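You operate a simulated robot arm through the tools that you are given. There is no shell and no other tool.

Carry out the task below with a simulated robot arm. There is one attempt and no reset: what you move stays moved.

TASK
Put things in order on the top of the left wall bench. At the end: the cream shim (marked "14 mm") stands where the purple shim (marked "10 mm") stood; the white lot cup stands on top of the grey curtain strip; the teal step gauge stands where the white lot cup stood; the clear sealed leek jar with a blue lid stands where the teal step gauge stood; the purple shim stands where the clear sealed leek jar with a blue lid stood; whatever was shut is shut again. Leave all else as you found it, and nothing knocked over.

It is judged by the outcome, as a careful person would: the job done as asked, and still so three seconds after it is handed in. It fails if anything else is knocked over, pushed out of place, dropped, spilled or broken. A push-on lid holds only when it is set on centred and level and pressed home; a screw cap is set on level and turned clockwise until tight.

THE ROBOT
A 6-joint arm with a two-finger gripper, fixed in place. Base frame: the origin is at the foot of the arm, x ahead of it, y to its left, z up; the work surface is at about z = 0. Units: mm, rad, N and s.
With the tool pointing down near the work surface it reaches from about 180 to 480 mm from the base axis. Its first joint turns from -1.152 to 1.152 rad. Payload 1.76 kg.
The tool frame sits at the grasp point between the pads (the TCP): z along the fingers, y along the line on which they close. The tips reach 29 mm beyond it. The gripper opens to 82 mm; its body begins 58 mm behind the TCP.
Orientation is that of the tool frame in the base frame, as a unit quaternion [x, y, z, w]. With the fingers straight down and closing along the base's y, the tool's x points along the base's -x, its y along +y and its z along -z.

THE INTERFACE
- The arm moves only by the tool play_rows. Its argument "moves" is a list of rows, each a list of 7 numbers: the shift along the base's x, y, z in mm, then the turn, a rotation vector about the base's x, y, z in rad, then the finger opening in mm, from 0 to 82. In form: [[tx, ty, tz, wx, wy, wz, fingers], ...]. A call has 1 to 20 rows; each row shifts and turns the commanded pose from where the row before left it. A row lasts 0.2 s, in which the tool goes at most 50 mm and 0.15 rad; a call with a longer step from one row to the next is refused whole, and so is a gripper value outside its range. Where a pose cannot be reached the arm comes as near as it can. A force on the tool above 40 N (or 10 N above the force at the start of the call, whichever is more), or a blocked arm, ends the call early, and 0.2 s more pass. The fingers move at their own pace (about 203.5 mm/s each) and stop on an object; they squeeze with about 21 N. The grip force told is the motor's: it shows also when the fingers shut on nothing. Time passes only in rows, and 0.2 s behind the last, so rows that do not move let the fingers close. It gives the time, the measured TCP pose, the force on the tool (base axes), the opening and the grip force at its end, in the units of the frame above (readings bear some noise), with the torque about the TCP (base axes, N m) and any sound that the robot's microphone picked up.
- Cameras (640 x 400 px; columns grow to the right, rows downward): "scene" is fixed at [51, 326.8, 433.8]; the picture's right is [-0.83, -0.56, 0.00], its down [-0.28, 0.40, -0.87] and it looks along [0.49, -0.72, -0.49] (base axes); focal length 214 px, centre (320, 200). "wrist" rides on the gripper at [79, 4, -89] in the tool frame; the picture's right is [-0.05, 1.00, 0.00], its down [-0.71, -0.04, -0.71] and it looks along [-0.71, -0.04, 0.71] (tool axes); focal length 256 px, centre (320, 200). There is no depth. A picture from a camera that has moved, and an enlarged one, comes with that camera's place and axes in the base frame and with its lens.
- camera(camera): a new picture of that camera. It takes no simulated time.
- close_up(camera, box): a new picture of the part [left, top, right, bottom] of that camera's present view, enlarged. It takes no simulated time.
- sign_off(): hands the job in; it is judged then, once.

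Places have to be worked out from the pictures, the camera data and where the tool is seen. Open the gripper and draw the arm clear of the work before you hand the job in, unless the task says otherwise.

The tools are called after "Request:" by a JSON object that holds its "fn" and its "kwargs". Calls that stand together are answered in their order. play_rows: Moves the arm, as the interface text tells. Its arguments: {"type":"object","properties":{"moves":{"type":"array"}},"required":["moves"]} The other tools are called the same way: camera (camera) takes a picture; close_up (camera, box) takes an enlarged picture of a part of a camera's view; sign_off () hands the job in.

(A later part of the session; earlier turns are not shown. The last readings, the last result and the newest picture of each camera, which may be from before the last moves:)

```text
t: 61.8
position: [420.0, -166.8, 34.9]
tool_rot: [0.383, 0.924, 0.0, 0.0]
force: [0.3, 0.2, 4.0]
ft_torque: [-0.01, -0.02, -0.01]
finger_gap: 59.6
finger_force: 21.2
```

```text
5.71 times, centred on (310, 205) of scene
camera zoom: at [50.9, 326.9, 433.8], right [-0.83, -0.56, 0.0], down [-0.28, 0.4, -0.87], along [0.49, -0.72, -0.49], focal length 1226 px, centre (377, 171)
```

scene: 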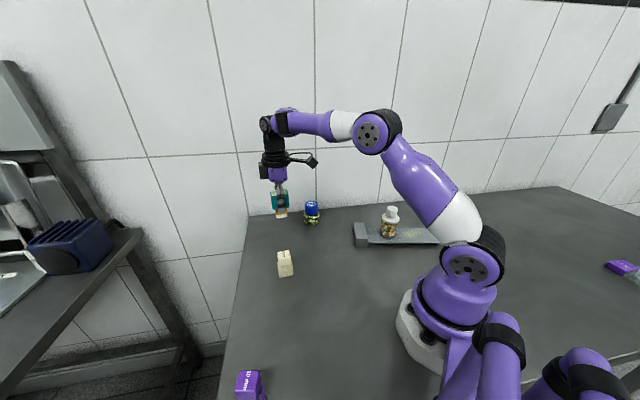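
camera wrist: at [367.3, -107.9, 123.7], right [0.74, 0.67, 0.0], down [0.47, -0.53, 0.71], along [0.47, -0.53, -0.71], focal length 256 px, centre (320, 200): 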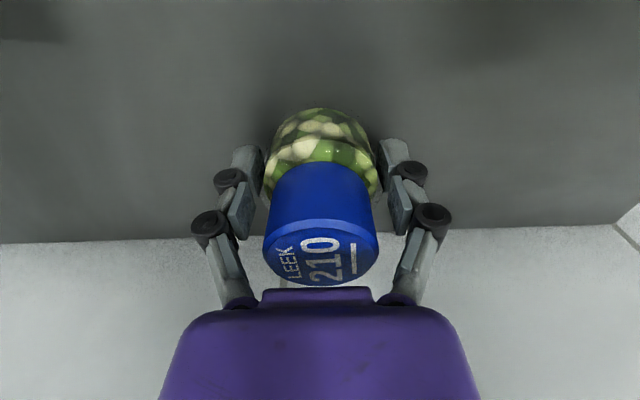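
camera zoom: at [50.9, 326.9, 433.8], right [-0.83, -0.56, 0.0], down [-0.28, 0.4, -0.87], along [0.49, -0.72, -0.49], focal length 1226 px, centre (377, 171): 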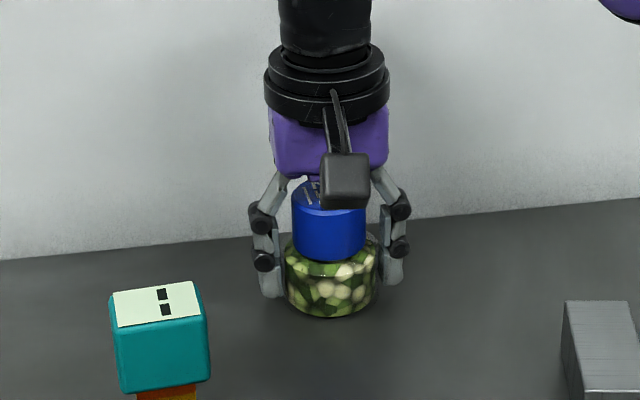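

Gripped at 59.6 mm on the glass. I lift the jar to clear the other items and check the hold.

Request:
{"fn": "play_rows", "kwargs": {"moves": [[0, 0, 6, 0, 0, 0, 42], [0, 0, 14, 0, 0, 0, 42], [0, 0, 20, 0, 0, 0, 42], [0, 0, 22, 0, 0, 0, 42], [0, 0, 22, 0, 0, 0, 42], [0, 0, 14, 0, 0, 0, 42], [0, 0, 0, 0, 0, 0, 42]]}}

Request:
{"fn": "camera", "kwargs": {"camera": "wrist"}}

Request:
{"fn": "close_up", "kwargs": {"camera": "scene", "box": [250, 120, 390, 240]}}

```text
t: 63.4
position: [420.1, -167.9, 130.4]
tool_rot: [0.383, 0.924, 0.0, 0.0]
force: [0.0, 0.1, -3.4]
ft_torque: [-0.01, 0.03, 0.04]
finger_gap: 59.4
finger_force: 20.6
```

```text
taken
camera wrist: at [366.4, -108.6, 220.7], right [0.74, 0.67, 0.0], down [0.47, -0.53, 0.71], along [0.47, -0.53, -0.71], focal length 256 px, centre (320, 200)
```

wrist: 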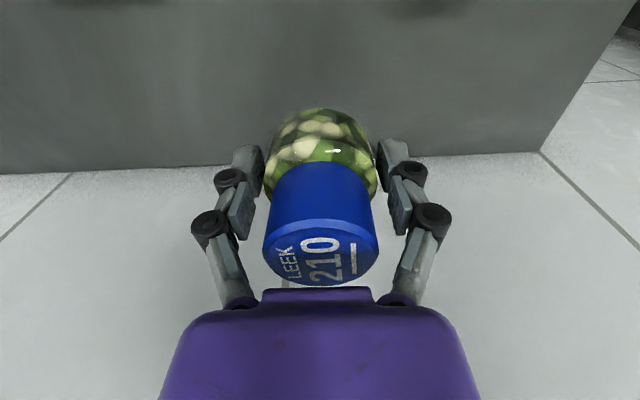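

```text
3.33 times, centred on (320, 180) of scene
camera zoom: at [51.0, 326.8, 433.8], right [-0.83, -0.56, 0.0], down [-0.28, 0.4, -0.87], along [0.49, -0.72, -0.49], focal length 715 px, centre (320, 267)
```

zoom: 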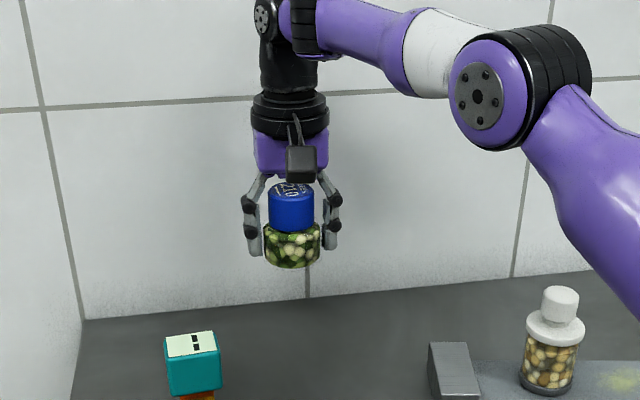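

Jar hangs securely. I carry it to above the gauge's former spot (255,140), rotating with the arm.

Request:
{"fn": "play_rows", "kwargs": {"moves": [[-5, 9, 2, 0, 0, 0.03, 42], [-9, 17, 4, 0, 0, 0.05, 42], [-12, 22.5, 4, 0, 0, 0.06, 42], [-13, 24, 0, 0, 0, 0.06, 42], [-13, 24, 0, 0, 0, 0.07, 42], [-13, 24, 0, 0, 0, 0.07, 42], [-13, 24, 0, 0, 0, 0.07, 42], [-13, 24, 0, 0, 0, 0.07, 42], [-13, 24, 0, 0, 0, 0.07, 42], [-13, 24, 0, 0, 0, 0.07, 42], [-13, 24, 0, 0, 0, 0.07, 42], [-13, 24, 0, 0, 0, 0.06, 42], [-12.4, 20.4, 0, 0, 0, 0.05, 42], [-9, 15, -2, 0, 0, 0.04, 42], [-4.5, 8, -2, 0, 0, 0.03, 42], [0, 0, 0, 0, 0, 0, 42]]}}

Request:
{"fn": "camera", "kwargs": {"camera": "wrist"}}

Request:
{"fn": "camera", "kwargs": {"camera": "scene"}}

```text
t: 66.8
position: [252.7, 140.4, 138.1]
tool_rot: [-0.042, 0.999, -0.001, 0.001]
force: [0.3, 0.4, -3.2]
ft_torque: [-0.03, 0.0, -0.01]
finger_gap: 59.4
finger_force: 20.6
```

```text
taken
camera wrist: at [172.3, 138.8, 227.1], right [-0.03, 1.0, 0.0], down [0.71, 0.02, 0.71], along [0.71, 0.02, -0.71], focal length 256 px, centre (320, 200)
```

wrist: 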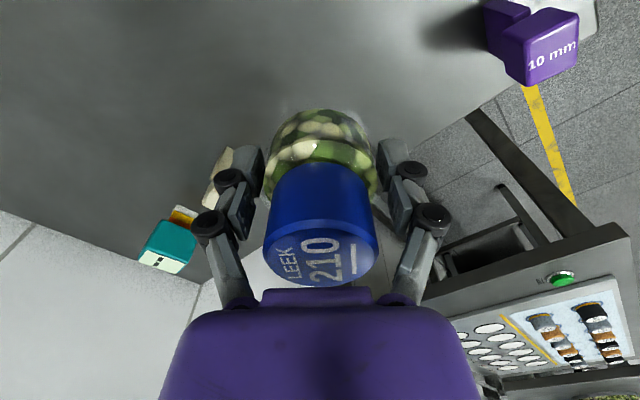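

```text
taken
```

scene: 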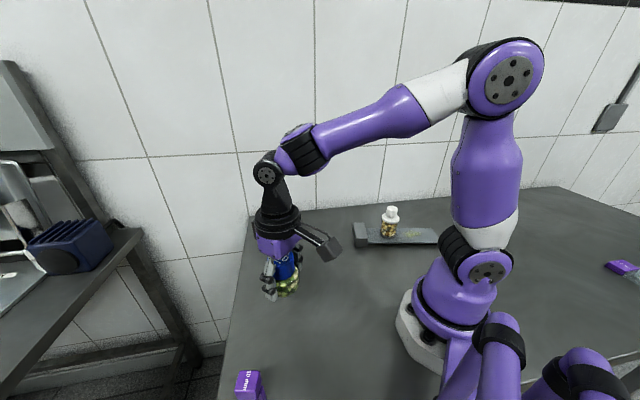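

I correct x by +2.3 mm and descend to about 10 mm above contact.

Request:
{"fn": "play_rows", "kwargs": {"moves": [[1.2, -0.2, -12, 0, 0, 0, 42], [1.1, -0.2, -20, 0, 0, 0, 42], [0, 0, -22, 0, 0, 0, 42], [0, 0, -20, 0, 0, 0, 42], [0, 0, -12, 0, 0, 0, 42], [0, 0, -6, 0, 0, 0, 42], [0, 0, 0, 0, 0, 0, 42]]}}

Request:
{"fn": "close_up", "kwargs": {"camera": "scene", "box": [240, 230, 340, 340]}}

```text
t: 68.4
position: [255.1, 141.0, 44.0]
tool_rot: [-0.041, 0.999, 0.0, 0.0]
force: [0.2, -0.6, -3.2]
ft_torque: [0.0, 0.0, -0.01]
finger_gap: 59.5
finger_force: 20.7
```

```text
3.64 times, centred on (290, 285) of scene
camera zoom: at [51.0, 326.9, 433.8], right [-0.83, -0.56, 0.0], down [-0.28, 0.4, -0.87], along [0.49, -0.72, -0.49], focal length 780 px, centre (429, -109)
```

zoom: 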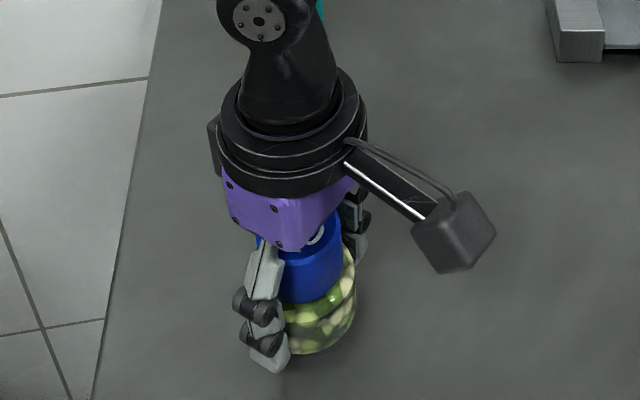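

Position (255,141) is right. I lower slowly to contact.

Request:
{"fn": "play_rows", "kwargs": {"moves": [[-0.2, -0.3, -4, 0, 0, 0, 42], [0, 0, -2, 0, 0, 0, 42], [0, 0, -1, 0, 0, 0, 42], [0, 0, 0, 0, 0, 0, 42]]}}

```text
t: 69.4
position: [252.4, 139.2, 36.5]
tool_rot: [-0.041, 0.999, 0.0, 0.001]
force: [0.1, -0.1, -3.2]
ft_torque: [0.0, 0.0, 0.0]
finger_gap: 59.6
finger_force: 21.2
```

Still hanging free; I continue in 0.7 mm rows.

Request:
{"fn": "play_rows", "kwargs": {"moves": [[0.4, 0.2, -0.7, 0, 0, 0, 42], [0, 0, -0.7, 0, 0, 0, 42], [0, 0, 0, 0, 0, 0, 42]]}}

```text
t: 70.2
position: [255.3, 140.0, 36.0]
tool_rot: [-0.041, 0.999, 0.0, 0.0]
force: [0.0, -0.2, -2.9]
ft_torque: [-0.01, 0.0, -0.02]
finger_gap: 59.4
finger_force: 20.9
```

Request:
{"fn": "play_rows", "kwargs": {"moves": [[0, 0, -0.6, 0, 0, 0, 42], [0, 0, -0.5, 0, 0, 0, 42], [0, 0, 0, 0, 0, 0, 42]]}}

```text
t: 71.0
position: [254.5, 139.9, 35.0]
tool_rot: [-0.041, 0.999, 0.0, 0.0]
force: [-0.4, 0.3, -3.4]
ft_torque: [0.0, 0.03, 0.02]
finger_gap: 59.1
finger_force: 20.2
```

Still no contact at z≈35; a further 1 mm in small rows.

Request:
{"fn": "play_rows", "kwargs": {"moves": [[0, 0, -0.5, 0, 0, 0, 42], [0, 0, -0.5, 0, 0, 0, 42], [0, 0, 0, 0, 0, 0, 42]]}}

```text
t: 71.8
position: [255.0, 140.2, 34.7]
tool_rot: [-0.041, 0.999, 0.0, 0.0]
force: [0.6, -0.1, -2.4]
ft_torque: [0.0, 0.03, -0.01]
finger_gap: 59.2
finger_force: 21.1
```

Request:
{"fn": "play_rows", "kwargs": {"moves": [[0, 0, -0.5, 0, 0, 0, 42], [0, 0, 0, 0, 0, 0, 42]]}}

```text
t: 72.4
position: [255.3, 138.8, 35.0]
tool_rot: [-0.042, 0.999, 0.0, 0.0]
force: [0.6, 0.2, -3.2]
ft_torque: [-0.02, 0.01, 0.01]
finger_gap: 59.4
finger_force: 20.9
```

Request:
{"fn": "play_rows", "kwargs": {"moves": [[0, 0, -0.5, 0, 0, 0, 42], [0, 0, -0.4, 0, 0, 0, 42], [0, 0, 0, 0, 0, 0, 42]]}}

Request:
{"fn": "close_up", "kwargs": {"camera": "scene", "box": [260, 270, 320, 340]}}

```text
t: 73.2
position: [254.8, 138.4, 34.7]
tool_rot: [-0.043, 0.999, 0.0, 0.0]
force: [-3.1, 1.8, 7.1]
ft_torque: [-0.01, 0.01, -0.06]
finger_gap: 59.4
finger_force: 21.0
```

```text
5.71 times, centred on (290, 305) of scene
camera zoom: at [50.9, 326.8, 433.8], right [-0.83, -0.56, 0.0], down [-0.28, 0.4, -0.87], along [0.49, -0.72, -0.49], focal length 1226 px, centre (491, -400)
```

zoom: 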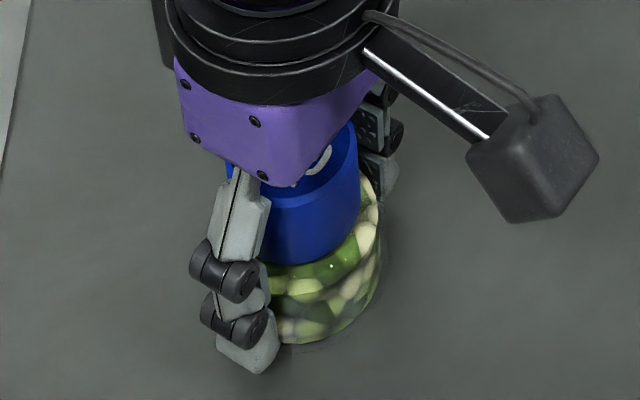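

Contact made (about +7 N). I ease up a touch and open the fingers gradually.

Request:
{"fn": "play_rows", "kwargs": {"moves": [[0, 0, 0.25, 0, 0, 0, 42], [0, 0, 0, 0, 0, 0, 59], [0, 0, 0, 0, 0, 0, 61], [0, 0, 0, 0, 0, 0, 64], [0, 0, 0, 0, 0, 0, 70], [0, 0, 0, 0, 0, 0, 78], [0, 0, 0, 0, 0, 0, 82]]}}

Request:
{"fn": "camera", "kwargs": {"camera": "wrist"}}

Request:
{"fn": "close_up", "kwargs": {"camera": "scene", "box": [250, 260, 330, 340]}}

```text
t: 74.8
position: [254.9, 139.1, 34.2]
tool_rot: [-0.042, 0.999, 0.001, 0.0]
force: [-0.8, -0.4, -0.3]
ft_torque: [0.0, 0.01, 0.0]
finger_gap: 81.8
finger_force: 0.1
```

```text
taken
camera wrist: at [174.8, 137.2, 123.8], right [-0.03, 1.0, 0.0], down [0.71, 0.02, 0.71], along [0.71, 0.02, -0.71], focal length 256 px, centre (320, 200)
```

wrist: 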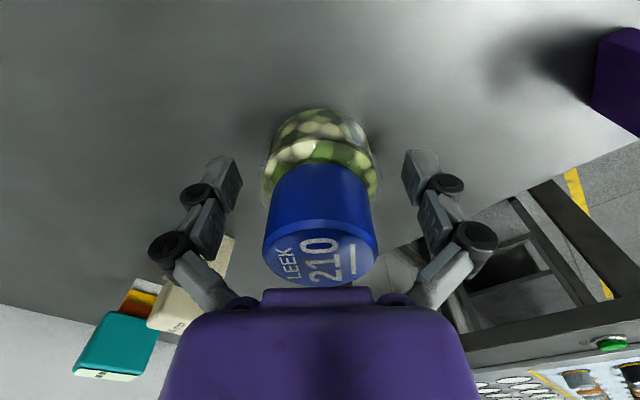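

```text
5.00 times, centred on (290, 300) of scene
camera zoom: at [51.0, 326.8, 433.8], right [-0.83, -0.56, 0.0], down [-0.28, 0.4, -0.87], along [0.49, -0.72, -0.49], focal length 1072 px, centre (470, -300)
```

zoom: 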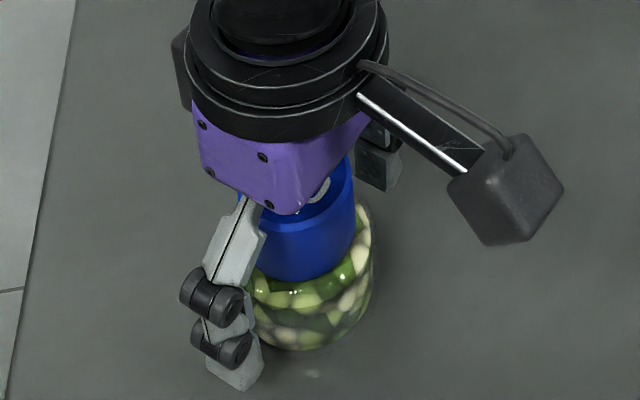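

Jar stands in place with lid on. I rise clear and swing to a viewing pose for the purple shim.

Request:
{"fn": "play_rows", "kwargs": {"moves": [[0, 0, 8, 0, 0, 0, 82], [0, 0, 18, 0, 0, 0, 82], [0, 0, 28, 0, 0, 0, 82], [0, 0, 34, 0, 0, 0, 82], [0, 0, 34, 0, 0, 0, 82], [-14, 12, 4, 0, 0, 0.137, 82], [-15, 12.5, 4, 0, 0, 0.137, 82], [-15, 12.5, 4, 0, 0, 0.137, 82], [-15, 12.5, 4, 0, 0, 0.137, 82], [-15, 12.5, 4, 0, 0, 0.137, 82], [-15, 12.5, 4, 0, 0, 0.137, 82], [0, 0, 0, 0, 0, 0, 82]]}}

Request:
{"fn": "camera", "kwargs": {"camera": "wrist"}}

Request:
{"fn": "camera", "kwargs": {"camera": "scene"}}

```text
t: 77.4
position: [165.1, 214.2, 178.9]
tool_rot: [-0.439, 0.899, 0.0, 0.0]
force: [0.3, 0.0, 0.0]
ft_torque: [-0.03, 0.0, 0.0]
finger_gap: 81.9
finger_force: 0.3
```

```text
taken
camera wrist: at [113.1, 153.4, 268.6], right [-0.75, 0.66, 0.0], down [0.46, 0.53, 0.71], along [0.46, 0.53, -0.71], focal length 256 px, centre (320, 200)
```

wrist: 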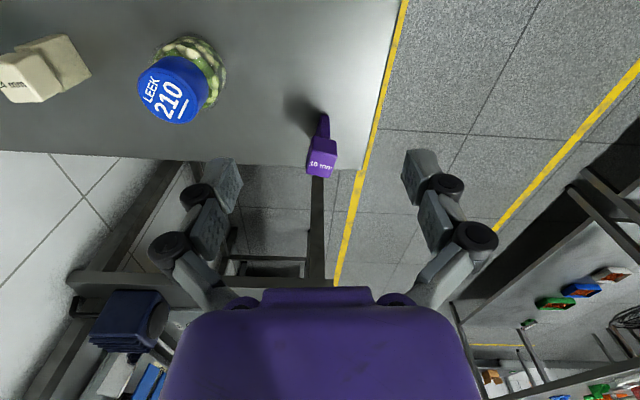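

```text
taken
```

scene: 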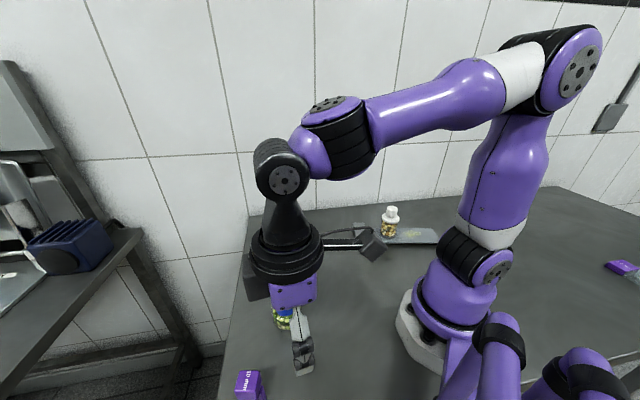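

Request:
{"fn": "close_up", "kwargs": {"camera": "wrist", "box": [280, 90, 370, 190]}}

Request:
{"fn": "close_up", "kwargs": {"camera": "scene", "box": [220, 350, 280, 400]}}

Request:
{"fn": "close_up", "kwargs": {"camera": "wrist", "box": [120, 20, 240, 140]}}

```text
4.00 times, centred on (325, 140) of wrist
camera zoom: at [113.1, 153.4, 268.6], right [-0.75, 0.66, 0.0], down [0.46, 0.53, 0.71], along [0.46, 0.53, -0.71], focal length 1024 px, centre (300, 440)
```

zoom: 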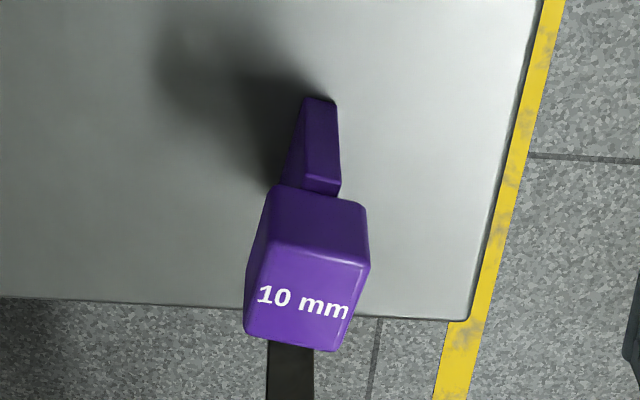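

```text
8.00 times, centred on (250, 375) of scene
camera zoom: at [50.9, 326.9, 433.8], right [-0.83, -0.56, 0.0], down [-0.28, 0.4, -0.87], along [0.49, -0.72, -0.49], focal length 1716 px, centre (880, -1200)
```

zoom: 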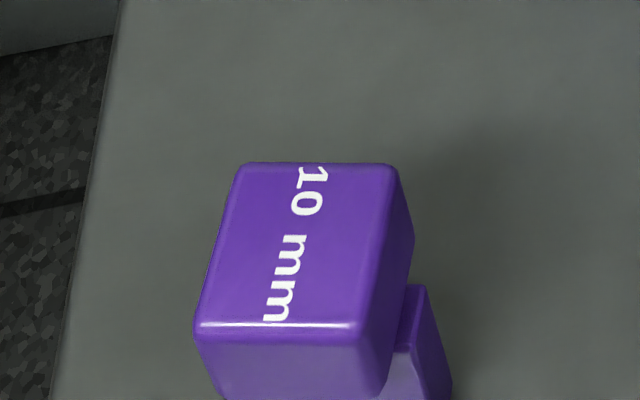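

```text
3.33 times, centred on (180, 80) of wrist
camera zoom: at [113.1, 153.4, 268.6], right [-0.75, 0.66, 0.0], down [0.46, 0.53, 0.71], along [0.46, 0.53, -0.71], focal length 853 px, centre (787, 600)
```

zoom: 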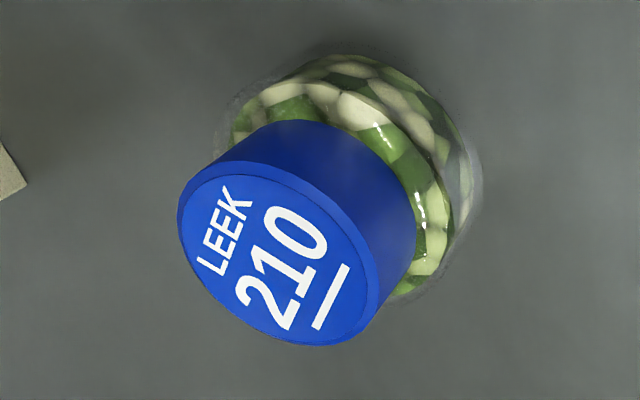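

Triangulating shows both shims are about 66 mm tall. The purple one is centred near (211.6,268.7) with its blade axis at about 35°, so I align yaw to close across its text direction and move above it.

Request:
{"fn": "play_rows", "kwargs": {"moves": [[15.5, 18, -13, 0, 0, -0.099, 82], [15.5, 18, -13, 0, 0, -0.099, 82], [15.5, 18.5, -13, 0, 0, -0.1, 82], [0, 0, 0, 0, 0, 0, 82]]}}

Request:
{"fn": "camera", "kwargs": {"camera": "wrist"}}

Request:
{"fn": "close_up", "kwargs": {"camera": "wrist", "box": [270, 30, 370, 150]}}

```text
t: 78.4
position: [212.5, 270.0, 139.5]
tool_rot: [-0.298, 0.954, 0.0, 0.0]
force: [1.2, 0.5, 0.1]
ft_torque: [0.01, 0.01, -0.02]
finger_gap: 81.8
finger_force: 0.1
```

```text
taken
camera wrist: at [144.3, 228.0, 228.1], right [-0.53, 0.85, 0.0], down [0.6, 0.37, 0.71], along [0.6, 0.37, -0.71], focal length 256 px, centre (320, 200)
```

wrist: 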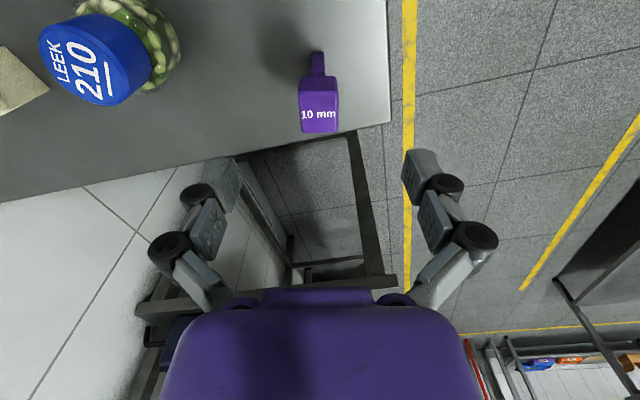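

```text
3.33 times, centred on (320, 90) of wrist
camera zoom: at [144.3, 228.0, 228.1], right [-0.53, 0.85, 0.0], down [0.6, 0.37, 0.71], along [0.6, 0.37, -0.71], focal length 853 px, centre (320, 567)
```

zoom: 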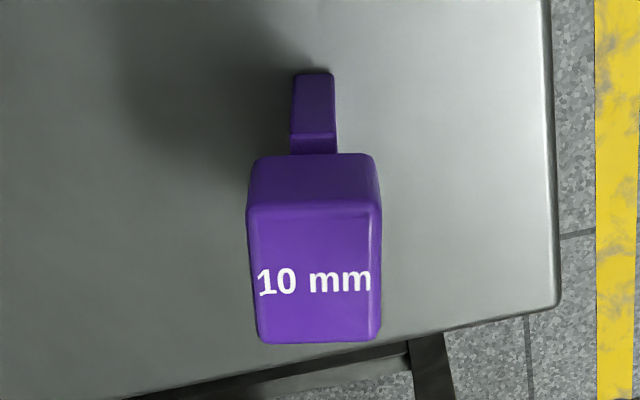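

Nicely aligned. I shift by (-1.3,-1.4) and descend around the purple head.

Request:
{"fn": "play_rows", "kwargs": {"moves": [[-0.7, -0.8, -20, 0, 0, 0, 82], [-0.6, -0.6, -25, 0, 0, 0, 82], [0, 0, -22, 0, 0, 0, 82], [0, 0, -13, 0, 0, 0, 82], [0, 0, -6, 0, 0, 0, 82], [0, 0, 0, 0, 0, 0, 82]]}}

Request:
{"fn": "camera", "kwargs": {"camera": "wrist"}}

Request:
{"fn": "close_up", "kwargs": {"camera": "wrist", "box": [220, 80, 420, 260]}}

```text
t: 79.8
position: [211.9, 266.7, 54.8]
tool_rot: [-0.299, 0.954, 0.0, 0.0]
force: [0.3, 0.7, -0.9]
ft_torque: [-0.02, 0.0, -0.02]
finger_gap: 82.1
finger_force: 0.1
```

```text
taken
camera wrist: at [144.1, 224.7, 143.1], right [-0.53, 0.85, 0.0], down [0.6, 0.37, 0.71], along [0.6, 0.37, -0.71], focal length 256 px, centre (320, 200)
```

wrist: 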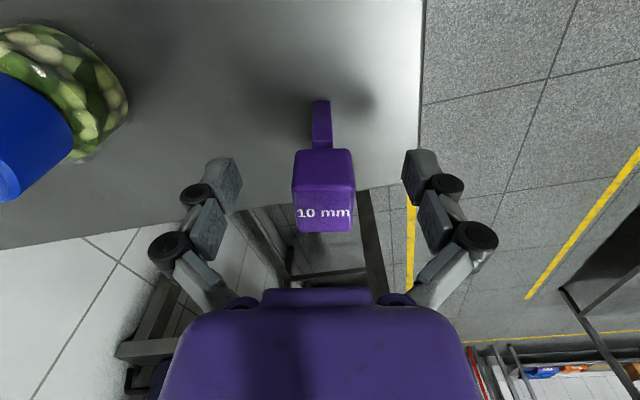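

```text
2.22 times, centred on (320, 170) of wrist
camera zoom: at [144.1, 224.7, 143.1], right [-0.53, 0.85, 0.0], down [0.6, 0.37, 0.71], along [0.6, 0.37, -0.71], focal length 569 px, centre (320, 267)
```

zoom: 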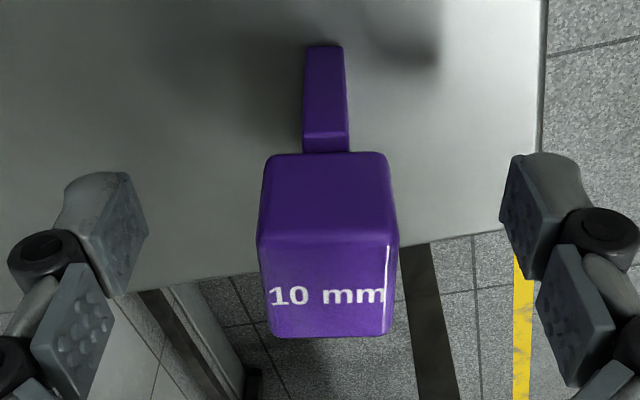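

The head is about 1.3 mm to one side; I correct, drop 2 mm, and close gently.

Request:
{"fn": "play_rows", "kwargs": {"moves": [[-0.2, 1.3, -2, 0, 0, 0, 82], [0, 0, 0, 0, 0, 0, 60], [0, 0, 0, 0, 0, 0, 42], [0, 0, 0, 0, 0, 0, 34], [0, 0, 0, 0, 0, 0, 28], [0, 0, 0, 0, 0, 0, 22], [0, 0, 0, 0, 0, 0, 16], [0, 0, 0, 0, 0, 0, 16]]}}

Request:
{"fn": "close_up", "kwargs": {"camera": "wrist", "box": [220, 80, 420, 260]}}

Request:
{"fn": "close_up", "kwargs": {"camera": "scene", "box": [210, 320, 300, 400]}}

```text
t: 81.6
position: [211.9, 267.2, 51.4]
tool_rot: [-0.299, 0.954, 0.0, 0.001]
force: [-0.6, 0.1, 1.0]
ft_torque: [-0.04, -0.03, 0.01]
finger_gap: 24.5
finger_force: 20.8
```

```text
2.22 times, centred on (320, 170) of wrist
camera zoom: at [143.7, 226.1, 141.6], right [-0.53, 0.85, 0.0], down [0.6, 0.37, 0.71], along [0.6, 0.37, -0.71], focal length 569 px, centre (320, 267)
```

zoom: 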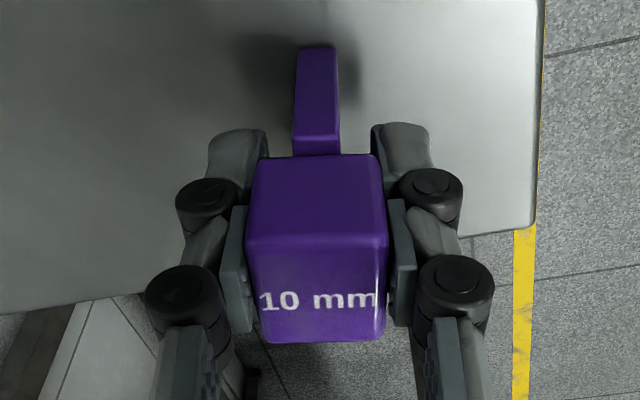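

```text
5.00 times, centred on (255, 360) of scene
camera zoom: at [51.0, 326.8, 433.8], right [-0.83, -0.56, 0.0], down [-0.28, 0.4, -0.87], along [0.49, -0.72, -0.49], focal length 1072 px, centre (645, -600)
```

zoom: 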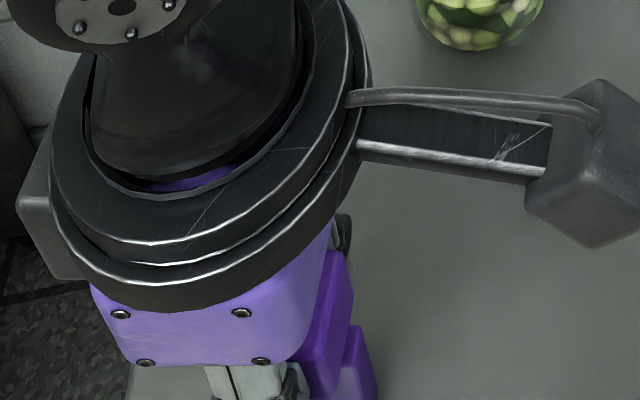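

Gripped at 24.5 mm. I lift the purple shim high enough to pass over everything (TCP about 165).

Request:
{"fn": "play_rows", "kwargs": {"moves": [[0, 0, 6, 0, 0, 0, 16], [0, 0, 14, 0, 0, 0, 16], [0, 0, 22, 0, 0, 0, 16], [0, 0, 26, 0, 0, 0, 16], [0, 0, 26, 0, 0, 0, 16], [0, 0, 20, 0, 0, 0, 16], [0, 0, 0, 0, 0, 0, 16]]}}

Request:
{"fn": "camera", "kwargs": {"camera": "wrist"}}

Request:
{"fn": "camera", "kwargs": {"camera": "scene"}}

```text
t: 83.2
position: [209.4, 268.2, 165.8]
tool_rot: [-0.299, 0.954, 0.0, 0.001]
force: [0.4, 0.1, -0.5]
ft_torque: [0.0, 0.01, 0.0]
finger_gap: 24.7
finger_force: 21.1
```

```text
taken
camera wrist: at [141.5, 226.9, 255.3], right [-0.53, 0.85, 0.0], down [0.6, 0.37, 0.71], along [0.6, 0.37, -0.71], focal length 256 px, centre (320, 200)
```

wrist: 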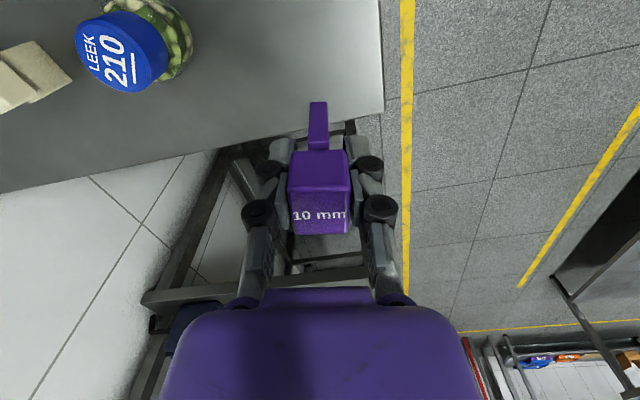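

```text
taken
```

scene: 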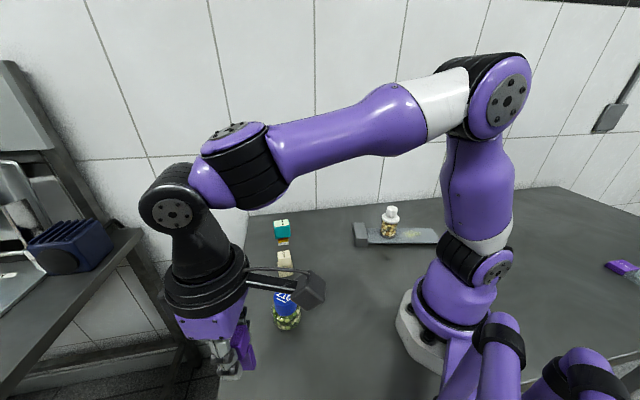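

The shim is held well. I carry it in one smooth sweep to above the jar's former place (421,-167), passing well above the others.

Request:
{"fn": "play_rows", "kwargs": {"moves": [[5, -10, 0, 0, 0, -0.03, 16], [9, -18, 0, 0, 0, -0.05, 16], [12.2, -25.4, 0, 0, 0, -0.074, 16], [12.2, -25.4, 0, 0, 0, -0.074, 16], [12.2, -25.4, 0, 0, 0, -0.074, 16], [12.2, -25.4, 0, 0, 0, -0.074, 16], [12.2, -25.4, 0, 0, 0, -0.074, 16], [12.2, -25.4, 0, 0, 0, -0.074, 16], [12.2, -25.4, 0, 0, 0, -0.074, 16], [12.2, -25.4, 0, 0, 0, -0.074, 16], [12.2, -25.4, 0, 0, 0, -0.074, 16], [12.2, -25.4, 0, 0, 0, -0.074, 16], [12.2, -25.4, 0, 0, 0, -0.074, 16], [12.2, -25.4, 0, 0, 0, -0.074, 16], [12.2, -25.4, 0, 0, 0, -0.074, 16], [12.2, -25.4, 0, 0, 0, -0.074, 16], [12.2, -25.4, 0, 0, 0, -0.074, 16], [8.5, -17, 0, 0, 0, -0.06, 16], [5, -9, 0, 0, 0, -0.03, 16], [0, 0, 0, 0, 0, 0, 16]]}}

Request:
{"fn": "camera", "kwargs": {"camera": "wrist"}}

Request:
{"fn": "camera", "kwargs": {"camera": "scene"}}

```text
t: 87.4
position: [420.3, -168.0, 167.3]
tool_rot: [0.329, 0.944, 0.001, 0.001]
force: [-0.3, -1.3, 0.0]
ft_torque: [0.0, 0.02, 0.0]
finger_gap: 24.1
finger_force: 21.3
```

```text
taken
camera wrist: at [360.6, -114.1, 256.4], right [0.66, 0.75, 0.0], down [0.53, -0.47, 0.71], along [0.53, -0.47, -0.71], focal length 256 px, centre (320, 200)
```

wrist: 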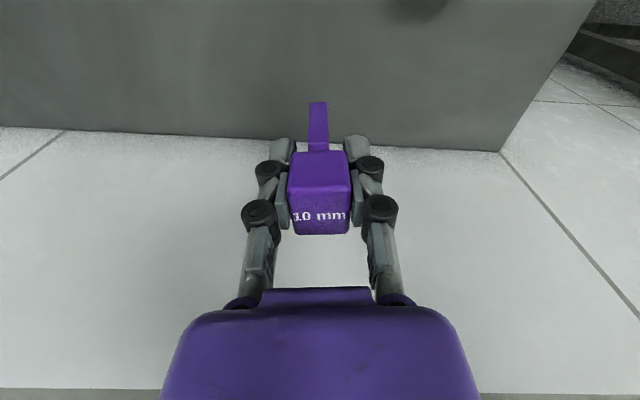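

```text
taken
```

scene: 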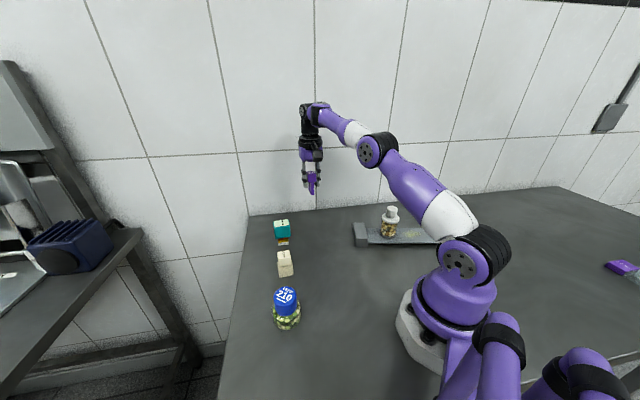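

Over the jar's old place. I adjust slightly and descend to about 12 mm above contact.

Request:
{"fn": "play_rows", "kwargs": {"moves": [[0.4, 0.5, -12, 0, 0, 0, 16], [0, 0.4, -22, 0, 0, 0, 16], [0, 0, -24, 0, 0, 0, 16], [0, 0, -22, 0, 0, 0, 16], [0, 0, -14, 0, 0, 0, 16], [0, 0, -8, 0, 0, 0, 16], [0, 0, 0, 0, 0, 0, 16]]}}

Request:
{"fn": "close_up", "kwargs": {"camera": "scene", "box": [270, 160, 350, 240]}}

```text
t: 89.0
position: [420.6, -166.7, 64.9]
tool_rot: [0.33, 0.944, 0.0, -0.001]
force: [-0.6, -1.1, -0.6]
ft_torque: [0.01, 0.0, 0.01]
finger_gap: 24.4
finger_force: 21.0
```

```text
5.00 times, centred on (310, 200) of scene
camera zoom: at [51.0, 326.8, 433.8], right [-0.83, -0.56, 0.0], down [-0.28, 0.4, -0.87], along [0.49, -0.72, -0.49], focal length 1072 px, centre (370, 200)
```

zoom: 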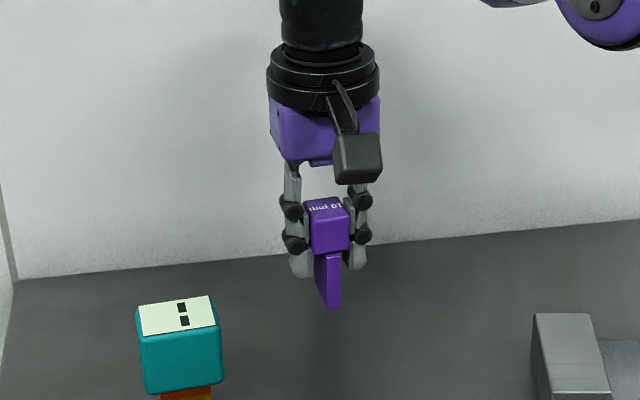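

Foot is about 12 mm above the bench and over the right spot. I lower slowly.

Request:
{"fn": "play_rows", "kwargs": {"moves": [[0, 0, -4, 0, 0, 0, 16], [0, 0, -3, 0, 0, 0, 16], [0, 0, -2, 0, 0, 0, 16], [0, 0, -1, 0, 0, 0, 16], [0, 0, 0, 0, 0, 0, 16]]}}

```text
t: 90.2
position: [420.8, -165.8, 53.4]
tool_rot: [0.33, 0.944, 0.0, 0.0]
force: [0.2, 1.2, 0.0]
ft_torque: [-0.02, 0.01, -0.01]
finger_gap: 24.6
finger_force: 20.8
```

Request:
{"fn": "play_rows", "kwargs": {"moves": [[0, -0.4, -0.5, 0, 0, 0, 16], [0, 0, -0.4, 0, 0, 0, 16], [0, 0, 0, 0, 0, 0, 16]]}}

```text
t: 91.0
position: [421.0, -166.1, 54.3]
tool_rot: [0.33, 0.944, 0.0, 0.001]
force: [-0.2, 0.2, 0.5]
ft_torque: [-0.03, 0.03, 0.01]
finger_gap: 24.3
finger_force: 21.0
```

No clear contact yet; I continue in 0.4 mm rows.

Request:
{"fn": "play_rows", "kwargs": {"moves": [[0, 0, -0.4, 0, 0, 0, 16], [0, 0, -0.4, 0, 0, 0, 16], [0, 0, 0, 0, 0, 0, 16]]}}

```text
t: 91.8
position: [421.9, -166.0, 53.0]
tool_rot: [0.329, 0.944, 0.0, 0.0]
force: [-0.2, 0.0, -0.9]
ft_torque: [0.0, 0.03, 0.0]
finger_gap: 24.4
finger_force: 20.9
```

Request:
{"fn": "play_rows", "kwargs": {"moves": [[0, 0, -0.4, 0, 0, 0, 16], [0, 0, -0.4, 0, 0, 0, 16], [0, 0, 0, 0, 0, 0, 16]]}}

Request:
{"fn": "close_up", "kwargs": {"camera": "scene", "box": [285, 180, 335, 230]}}

```text
t: 92.6
position: [420.5, -166.4, 52.0]
tool_rot: [0.33, 0.944, 0.0, 0.0]
force: [0.8, 0.5, -0.2]
ft_torque: [-0.03, 0.01, 0.03]
finger_gap: 24.2
finger_force: 20.6
```

```text
8.00 times, centred on (310, 205) of scene
camera zoom: at [51.0, 326.8, 433.8], right [-0.83, -0.56, 0.0], down [-0.28, 0.4, -0.87], along [0.49, -0.72, -0.49], focal length 1716 px, centre (400, 160)
```

zoom: 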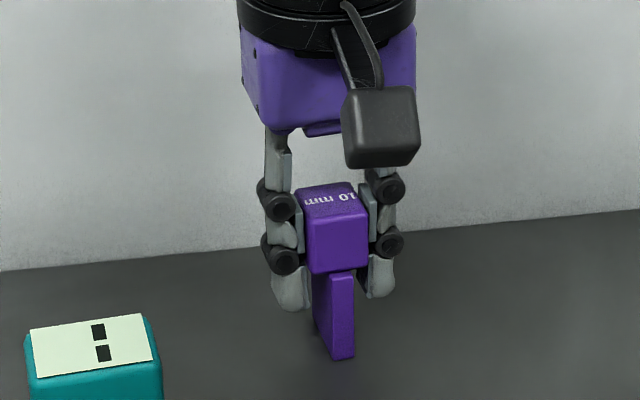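

Request:
{"fn": "play_rows", "kwargs": {"moves": [[0, 0, -0.4, 0, 0, 0, 16], [0, 0, -0.3, 0, 0, 0, 16], [0, 0, 0, 0, 0, 0, 16]]}}

```text
t: 93.4
position: [422.0, -167.1, 51.0]
tool_rot: [0.33, 0.944, -0.001, 0.001]
force: [-0.5, 2.0, 12.1]
ft_torque: [0.05, -0.02, 0.0]
finger_gap: 24.5
finger_force: 21.0
```

Contact at about 12 N. I ease up slightly and read.

Request:
{"fn": "play_rows", "kwargs": {"moves": [[0, 0, 0.25, 0, 0, 0, 16], [0, 0, 0, 0, 0, 0, 16]]}}

```text
t: 94.0
position: [421.9, -166.1, 50.3]
tool_rot: [0.33, 0.944, 0.001, 0.0]
force: [2.4, -2.1, 6.9]
ft_torque: [-0.09, -0.08, 0.03]
finger_gap: 24.5
finger_force: 20.5
```

Request:
{"fn": "play_rows", "kwargs": {"moves": [[0, 0, 0.15, 0, 0, 0, 16], [0, 0, 0, 0, 0, 0, 16]]}}

Request:
{"fn": "close_up", "kwargs": {"camera": "scene", "box": [285, 180, 335, 230]}}

Request:
{"fn": "close_up", "kwargs": {"camera": "wrist", "box": [220, 80, 420, 260]}}

```text
t: 94.6
position: [421.7, -166.7, 51.5]
tool_rot: [0.33, 0.944, 0.0, 0.0]
force: [1.9, 0.2, 6.6]
ft_torque: [-0.02, -0.1, 0.02]
finger_gap: 24.5
finger_force: 20.8
```

```text
8.00 times, centred on (310, 205) of scene
camera zoom: at [50.9, 326.9, 433.8], right [-0.83, -0.56, 0.0], down [-0.28, 0.4, -0.87], along [0.49, -0.72, -0.49], focal length 1716 px, centre (400, 160)
```

zoom: 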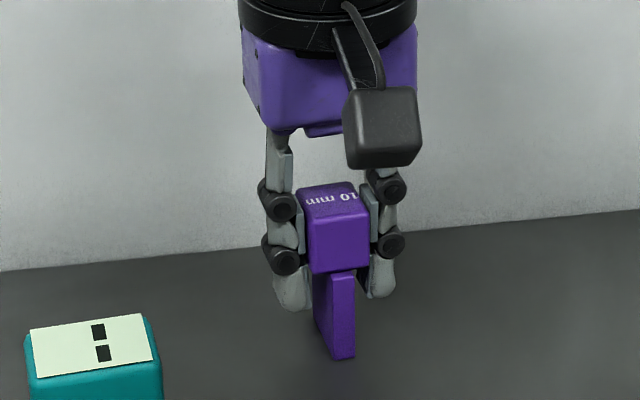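

```text
2.22 times, centred on (320, 170) of wrist
camera zoom: at [361.1, -113.8, 141.2], right [0.66, 0.75, 0.0], down [0.53, -0.47, 0.71], along [0.53, -0.47, -0.71], focal length 569 px, centre (320, 267)
```

zoom: 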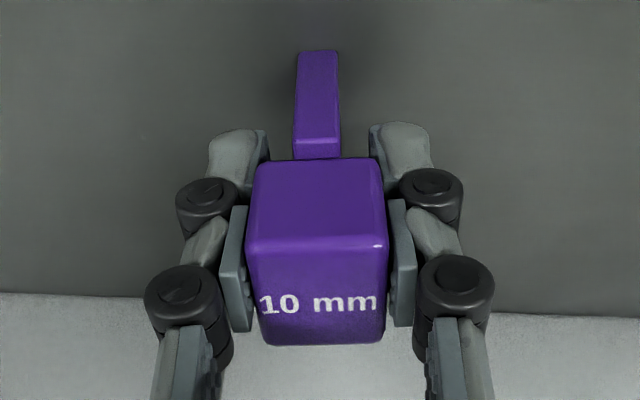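

Upright and lightly pressed. I release gradually.

Request:
{"fn": "play_rows", "kwargs": {"moves": [[0, 0, 0.1, 0, 0, 0, 24], [0, 0, 0, 0, 0, 0, 25.5], [0, 0, 0, 0, 0, 0, 28], [0, 0, 0, 0, 0, 0, 33], [0, 0, 0, 0, 0, 0, 45], [0, 0, 0, 0, 0, 0, 65], [0, 0, 0, 0, 0, 0, 82]]}}

Request:
{"fn": "close_up", "kwargs": {"camera": "scene", "box": [285, 180, 335, 230]}}

Request:
{"fn": "close_up", "kwargs": {"camera": "wrist", "box": [220, 80, 420, 260]}}

```text
t: 96.2
position: [421.2, -166.4, 50.8]
tool_rot: [0.329, 0.944, 0.0, 0.0]
force: [0.5, 0.6, -0.7]
ft_torque: [-0.02, 0.0, -0.01]
finger_gap: 81.8
finger_force: 0.1
```

```text
8.00 times, centred on (310, 205) of scene
camera zoom: at [51.0, 326.8, 433.8], right [-0.83, -0.56, 0.0], down [-0.28, 0.4, -0.87], along [0.49, -0.72, -0.49], focal length 1716 px, centre (400, 160)
```

zoom: 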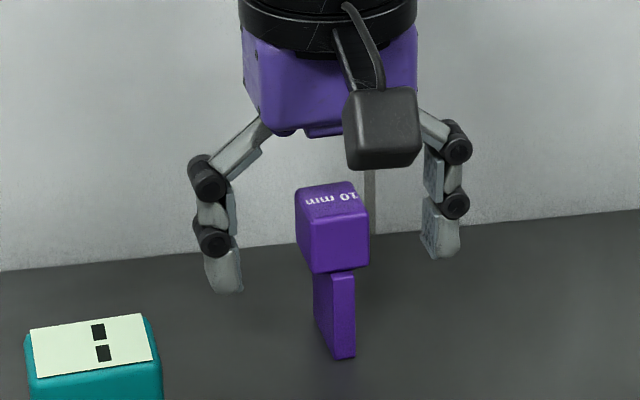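

```text
2.22 times, centred on (320, 170) of wrist
camera zoom: at [361.1, -113.8, 140.8], right [0.66, 0.75, 0.0], down [0.53, -0.47, 0.71], along [0.53, -0.47, -0.71], focal length 569 px, centre (320, 267)
```

zoom: 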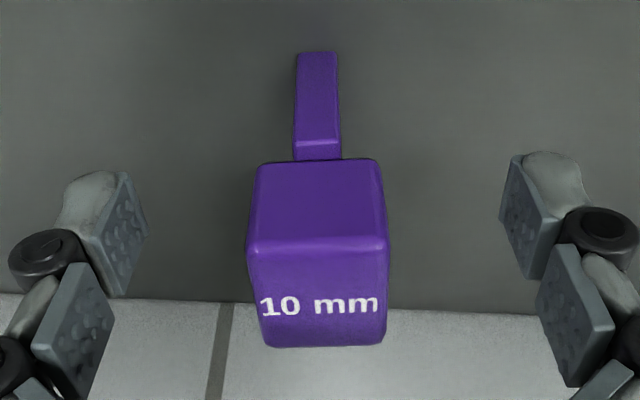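

Purple shim stands in the jar's old place. I rise clear and swing to view the cream shim, turning yaw to about 47.6°.

Request:
{"fn": "play_rows", "kwargs": {"moves": [[0, 0, 8, 0, 0, 0, 82], [0, 0, 18, 0, 0, 0, 82], [0, 0, 28, 0, 0, 0, 82], [0, 0, 34, 0, 0, 0, 82], [0, 0, 30, 0, 0, 0, 82], [-11, 16.5, 0, 0, 0, 0.137, 70], [-11, 16.5, 0, 0, 0, 0.137, 60], [-11, 16.5, 0, 0, 0, 0.137, 60], [-11, 16.5, 0, 0, 0, 0.137, 60], [-11, 16.5, 0, 0, 0, 0.137, 60], [-11, 16.5, 0, 0, 0, 0.137, 60], [-11, 16.5, 0, 0, 0, 0.137, 60], [-11, 16.5, 0, 0, 0, 0.137, 60], [-11, 16.5, 0, 0, 0, 0.137, 60], [-11, 16.5, 0, 0, 0, 0.137, 60], [-11, 16.5, 0, 0, 0, 0.133, 60], [0, 0, 0, 0, 0, 0, 60]]}}

Request:
{"fn": "camera", "kwargs": {"camera": "wrist"}}

Request:
{"fn": "camera", "kwargs": {"camera": "scene"}}

```text
t: 99.8
position: [298.9, 16.3, 168.8]
tool_rot: [-0.404, 0.915, 0.0, 0.001]
force: [0.1, -0.6, -0.5]
ft_torque: [0.0, 0.01, -0.03]
finger_gap: 60.0
finger_force: 0.0
```

```text
taken
camera wrist: at [242.7, -38.9, 259.0], right [-0.7, 0.71, 0.0], down [0.5, 0.5, 0.71], along [0.5, 0.5, -0.71], focal length 256 px, centre (320, 200)
```

wrist: 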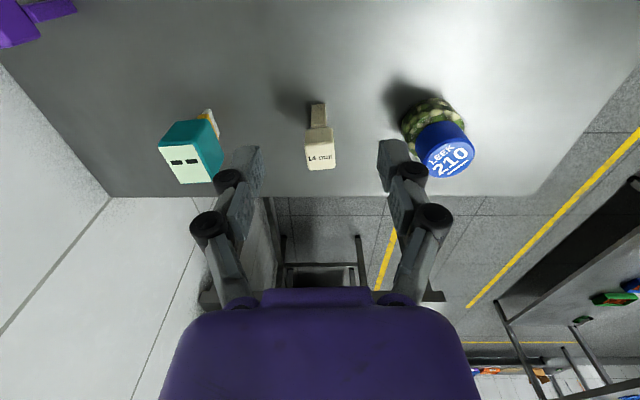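

```text
taken
```

scene: 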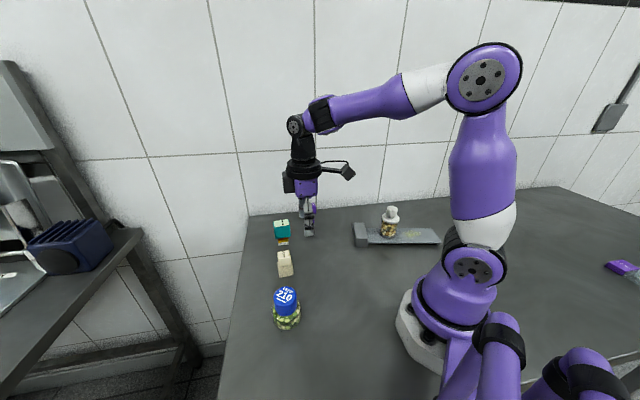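

Request:
{"fn": "close_up", "kwargs": {"camera": "wrist", "box": [270, 80, 370, 180]}}

Request:
{"fn": "close_up", "kwargs": {"camera": "scene", "box": [230, 200, 330, 340]}}

```text
4.00 times, centred on (320, 130) of wrist
camera zoom: at [242.7, -38.9, 259.0], right [-0.7, 0.71, 0.0], down [0.5, 0.5, 0.71], along [0.5, 0.5, -0.71], focal length 1024 px, centre (320, 480)
```

zoom: 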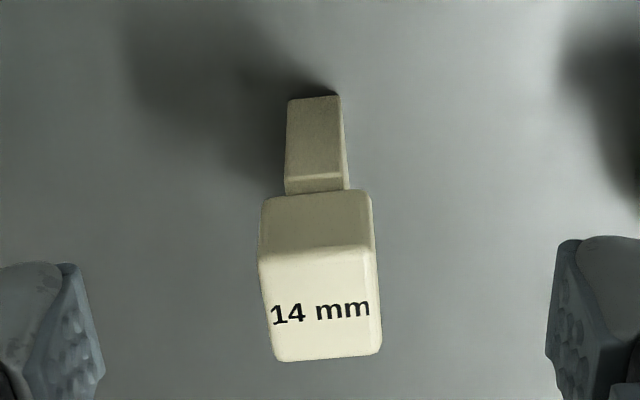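

```text
2.86 times, centred on (280, 270) of scene
camera zoom: at [50.9, 326.9, 433.8], right [-0.83, -0.56, 0.0], down [-0.28, 0.4, -0.87], along [0.49, -0.72, -0.49], focal length 613 px, centre (434, 0)
```

zoom: 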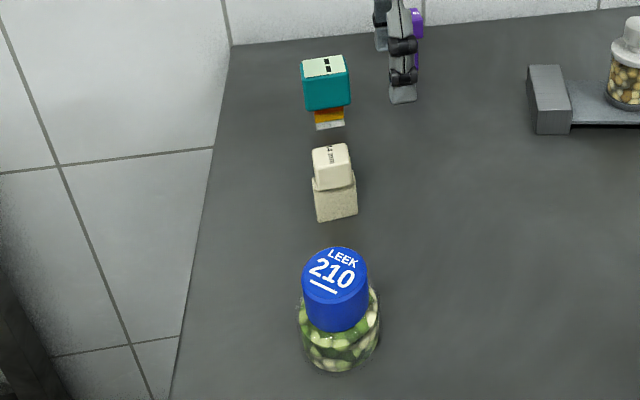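

Cream shim: top centre about (339,57.5), blade axis about 50.6°. I move above it with a 3° yaw correction.

Request:
{"fn": "play_rows", "kwargs": {"moves": [[13, 13.5, -9, 0, 0, 0.026, 60], [13.5, 13.7, -10, 0, 0, 0.026, 60], [13.6, 14, -10, 0, 0, 0, 60], [0, 0, 0, 0, 0, 0, 60]]}}

Request:
{"fn": "camera", "kwargs": {"camera": "wrist"}}

Request:
{"fn": "close_up", "kwargs": {"camera": "wrist", "box": [270, 30, 370, 150]}}

```text
t: 100.8
position: [341.0, 57.3, 139.9]
tool_rot: [-0.427, 0.904, 0.0, 0.0]
force: [0.1, 0.8, -0.9]
ft_torque: [0.01, -0.03, -0.03]
finger_gap: 60.0
finger_force: 0.1
```

```text
taken
camera wrist: at [286.5, -1.8, 230.1], right [-0.74, 0.67, 0.0], down [0.48, 0.52, 0.71], along [0.48, 0.52, -0.71], focal length 256 px, centre (320, 200)
```

wrist: 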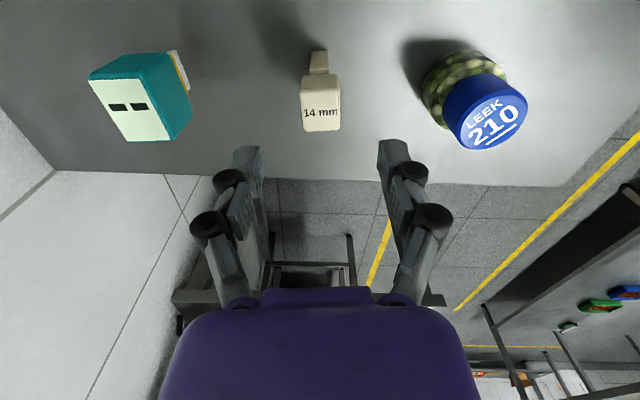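

```text
3.33 times, centred on (320, 90) of wrist
camera zoom: at [286.5, -1.8, 230.1], right [-0.74, 0.67, 0.0], down [0.48, 0.52, 0.71], along [0.48, 0.52, -0.71], focal length 853 px, centre (320, 567)
```

zoom: 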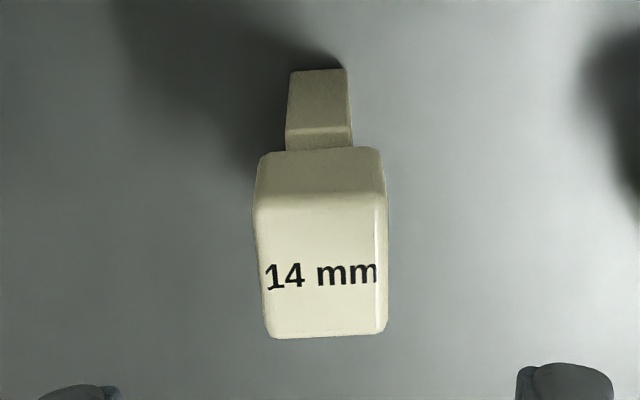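

Aligned within about a degree. I shift slightly back and descend around the cream head.

Request:
{"fn": "play_rows", "kwargs": {"moves": [[-0.6, -0.5, -20, 0, 0, 0.015, 60], [-0.5, -0.4, -25, 0, 0, 0, 60], [0, 0, -22, 0, 0, 0, 60], [0, 0, -13, 0, 0, 0, 60], [0, 0, -6, 0, 0, 0, 60], [0, 0, 0, 0, 0, 0, 60]]}}

Request:
{"fn": "close_up", "kwargs": {"camera": "wrist", "box": [220, 80, 420, 260]}}

Request:
{"fn": "camera", "kwargs": {"camera": "wrist"}}

```text
t: 102.2
position: [339.8, 57.4, 55.0]
tool_rot: [-0.435, 0.9, 0.0, 0.0]
force: [-0.1, 0.2, 0.7]
ft_torque: [-0.01, 0.02, 0.02]
finger_gap: 59.8
finger_force: 0.0
```

```text
2.22 times, centred on (320, 170) of wrist
camera zoom: at [286.1, -3.0, 144.4], right [-0.75, 0.66, 0.0], down [0.47, 0.53, 0.71], along [0.47, 0.53, -0.71], focal length 569 px, centre (320, 267)
```

zoom: 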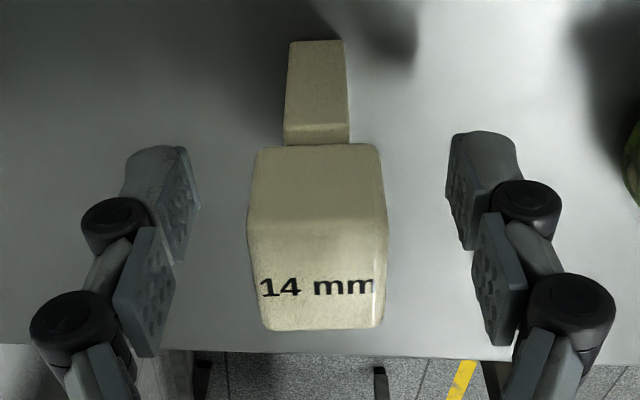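

```text
taken
camera wrist: at [286.1, -3.0, 144.4], right [-0.75, 0.66, 0.0], down [0.47, 0.53, 0.71], along [0.47, 0.53, -0.71], focal length 256 px, centre (320, 200)
```

wrist: 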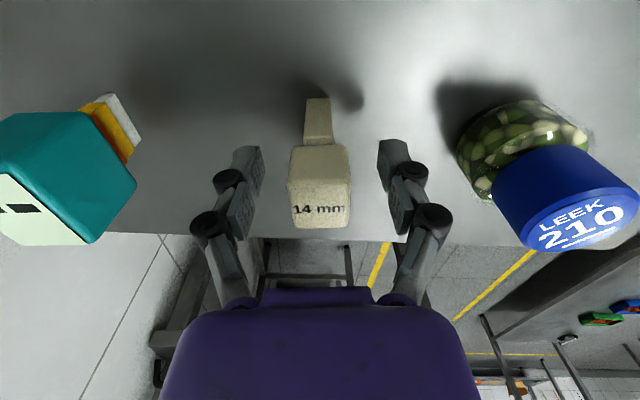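

Centred well. I lower 2 mm and close on the head.

Request:
{"fn": "play_rows", "kwargs": {"moves": [[0, 0, -2, 0, 0, 0, 60], [0, 0, 0, 0, 0, 0, 44], [0, 0, 0, 0, 0, 0, 34], [0, 0, 0, 0, 0, 0, 28], [0, 0, 0, 0, 0, 0, 22], [0, 0, 0, 0, 0, 0, 16], [0, 0, 0, 0, 0, 0, 16]]}}

Request:
{"fn": "close_up", "kwargs": {"camera": "wrist", "box": [220, 80, 420, 260]}}

Request:
{"fn": "close_up", "kwargs": {"camera": "scene", "box": [240, 220, 330, 300]}}

```text
t: 103.8
position: [340.2, 55.7, 51.3]
tool_rot: [-0.435, 0.901, 0.0, 0.001]
force: [0.2, 1.0, -0.2]
ft_torque: [0.02, -0.02, -0.02]
finger_gap: 24.5
finger_force: 20.9
```

```text
2.22 times, centred on (320, 170) of wrist
camera zoom: at [285.9, -3.6, 142.0], right [-0.75, 0.66, 0.0], down [0.47, 0.53, 0.71], along [0.47, 0.53, -0.71], focal length 569 px, centre (320, 267)
```

zoom: 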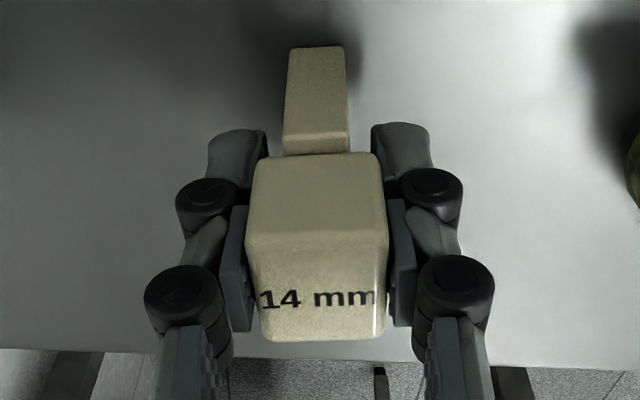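

```text
5.00 times, centred on (285, 260) of scene
camera zoom: at [51.0, 326.8, 433.8], right [-0.83, -0.56, 0.0], down [-0.28, 0.4, -0.87], along [0.49, -0.72, -0.49], focal length 1072 px, centre (495, -100)
```

zoom: 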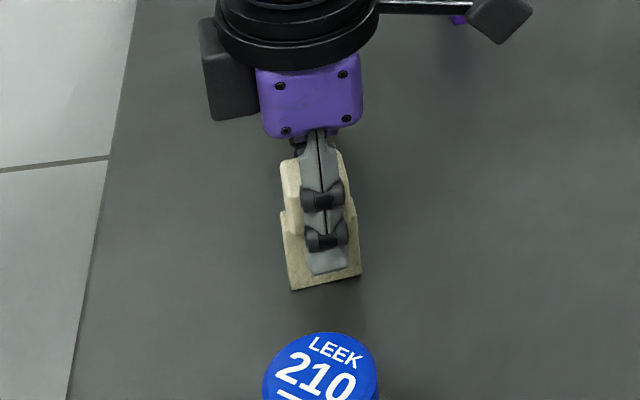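

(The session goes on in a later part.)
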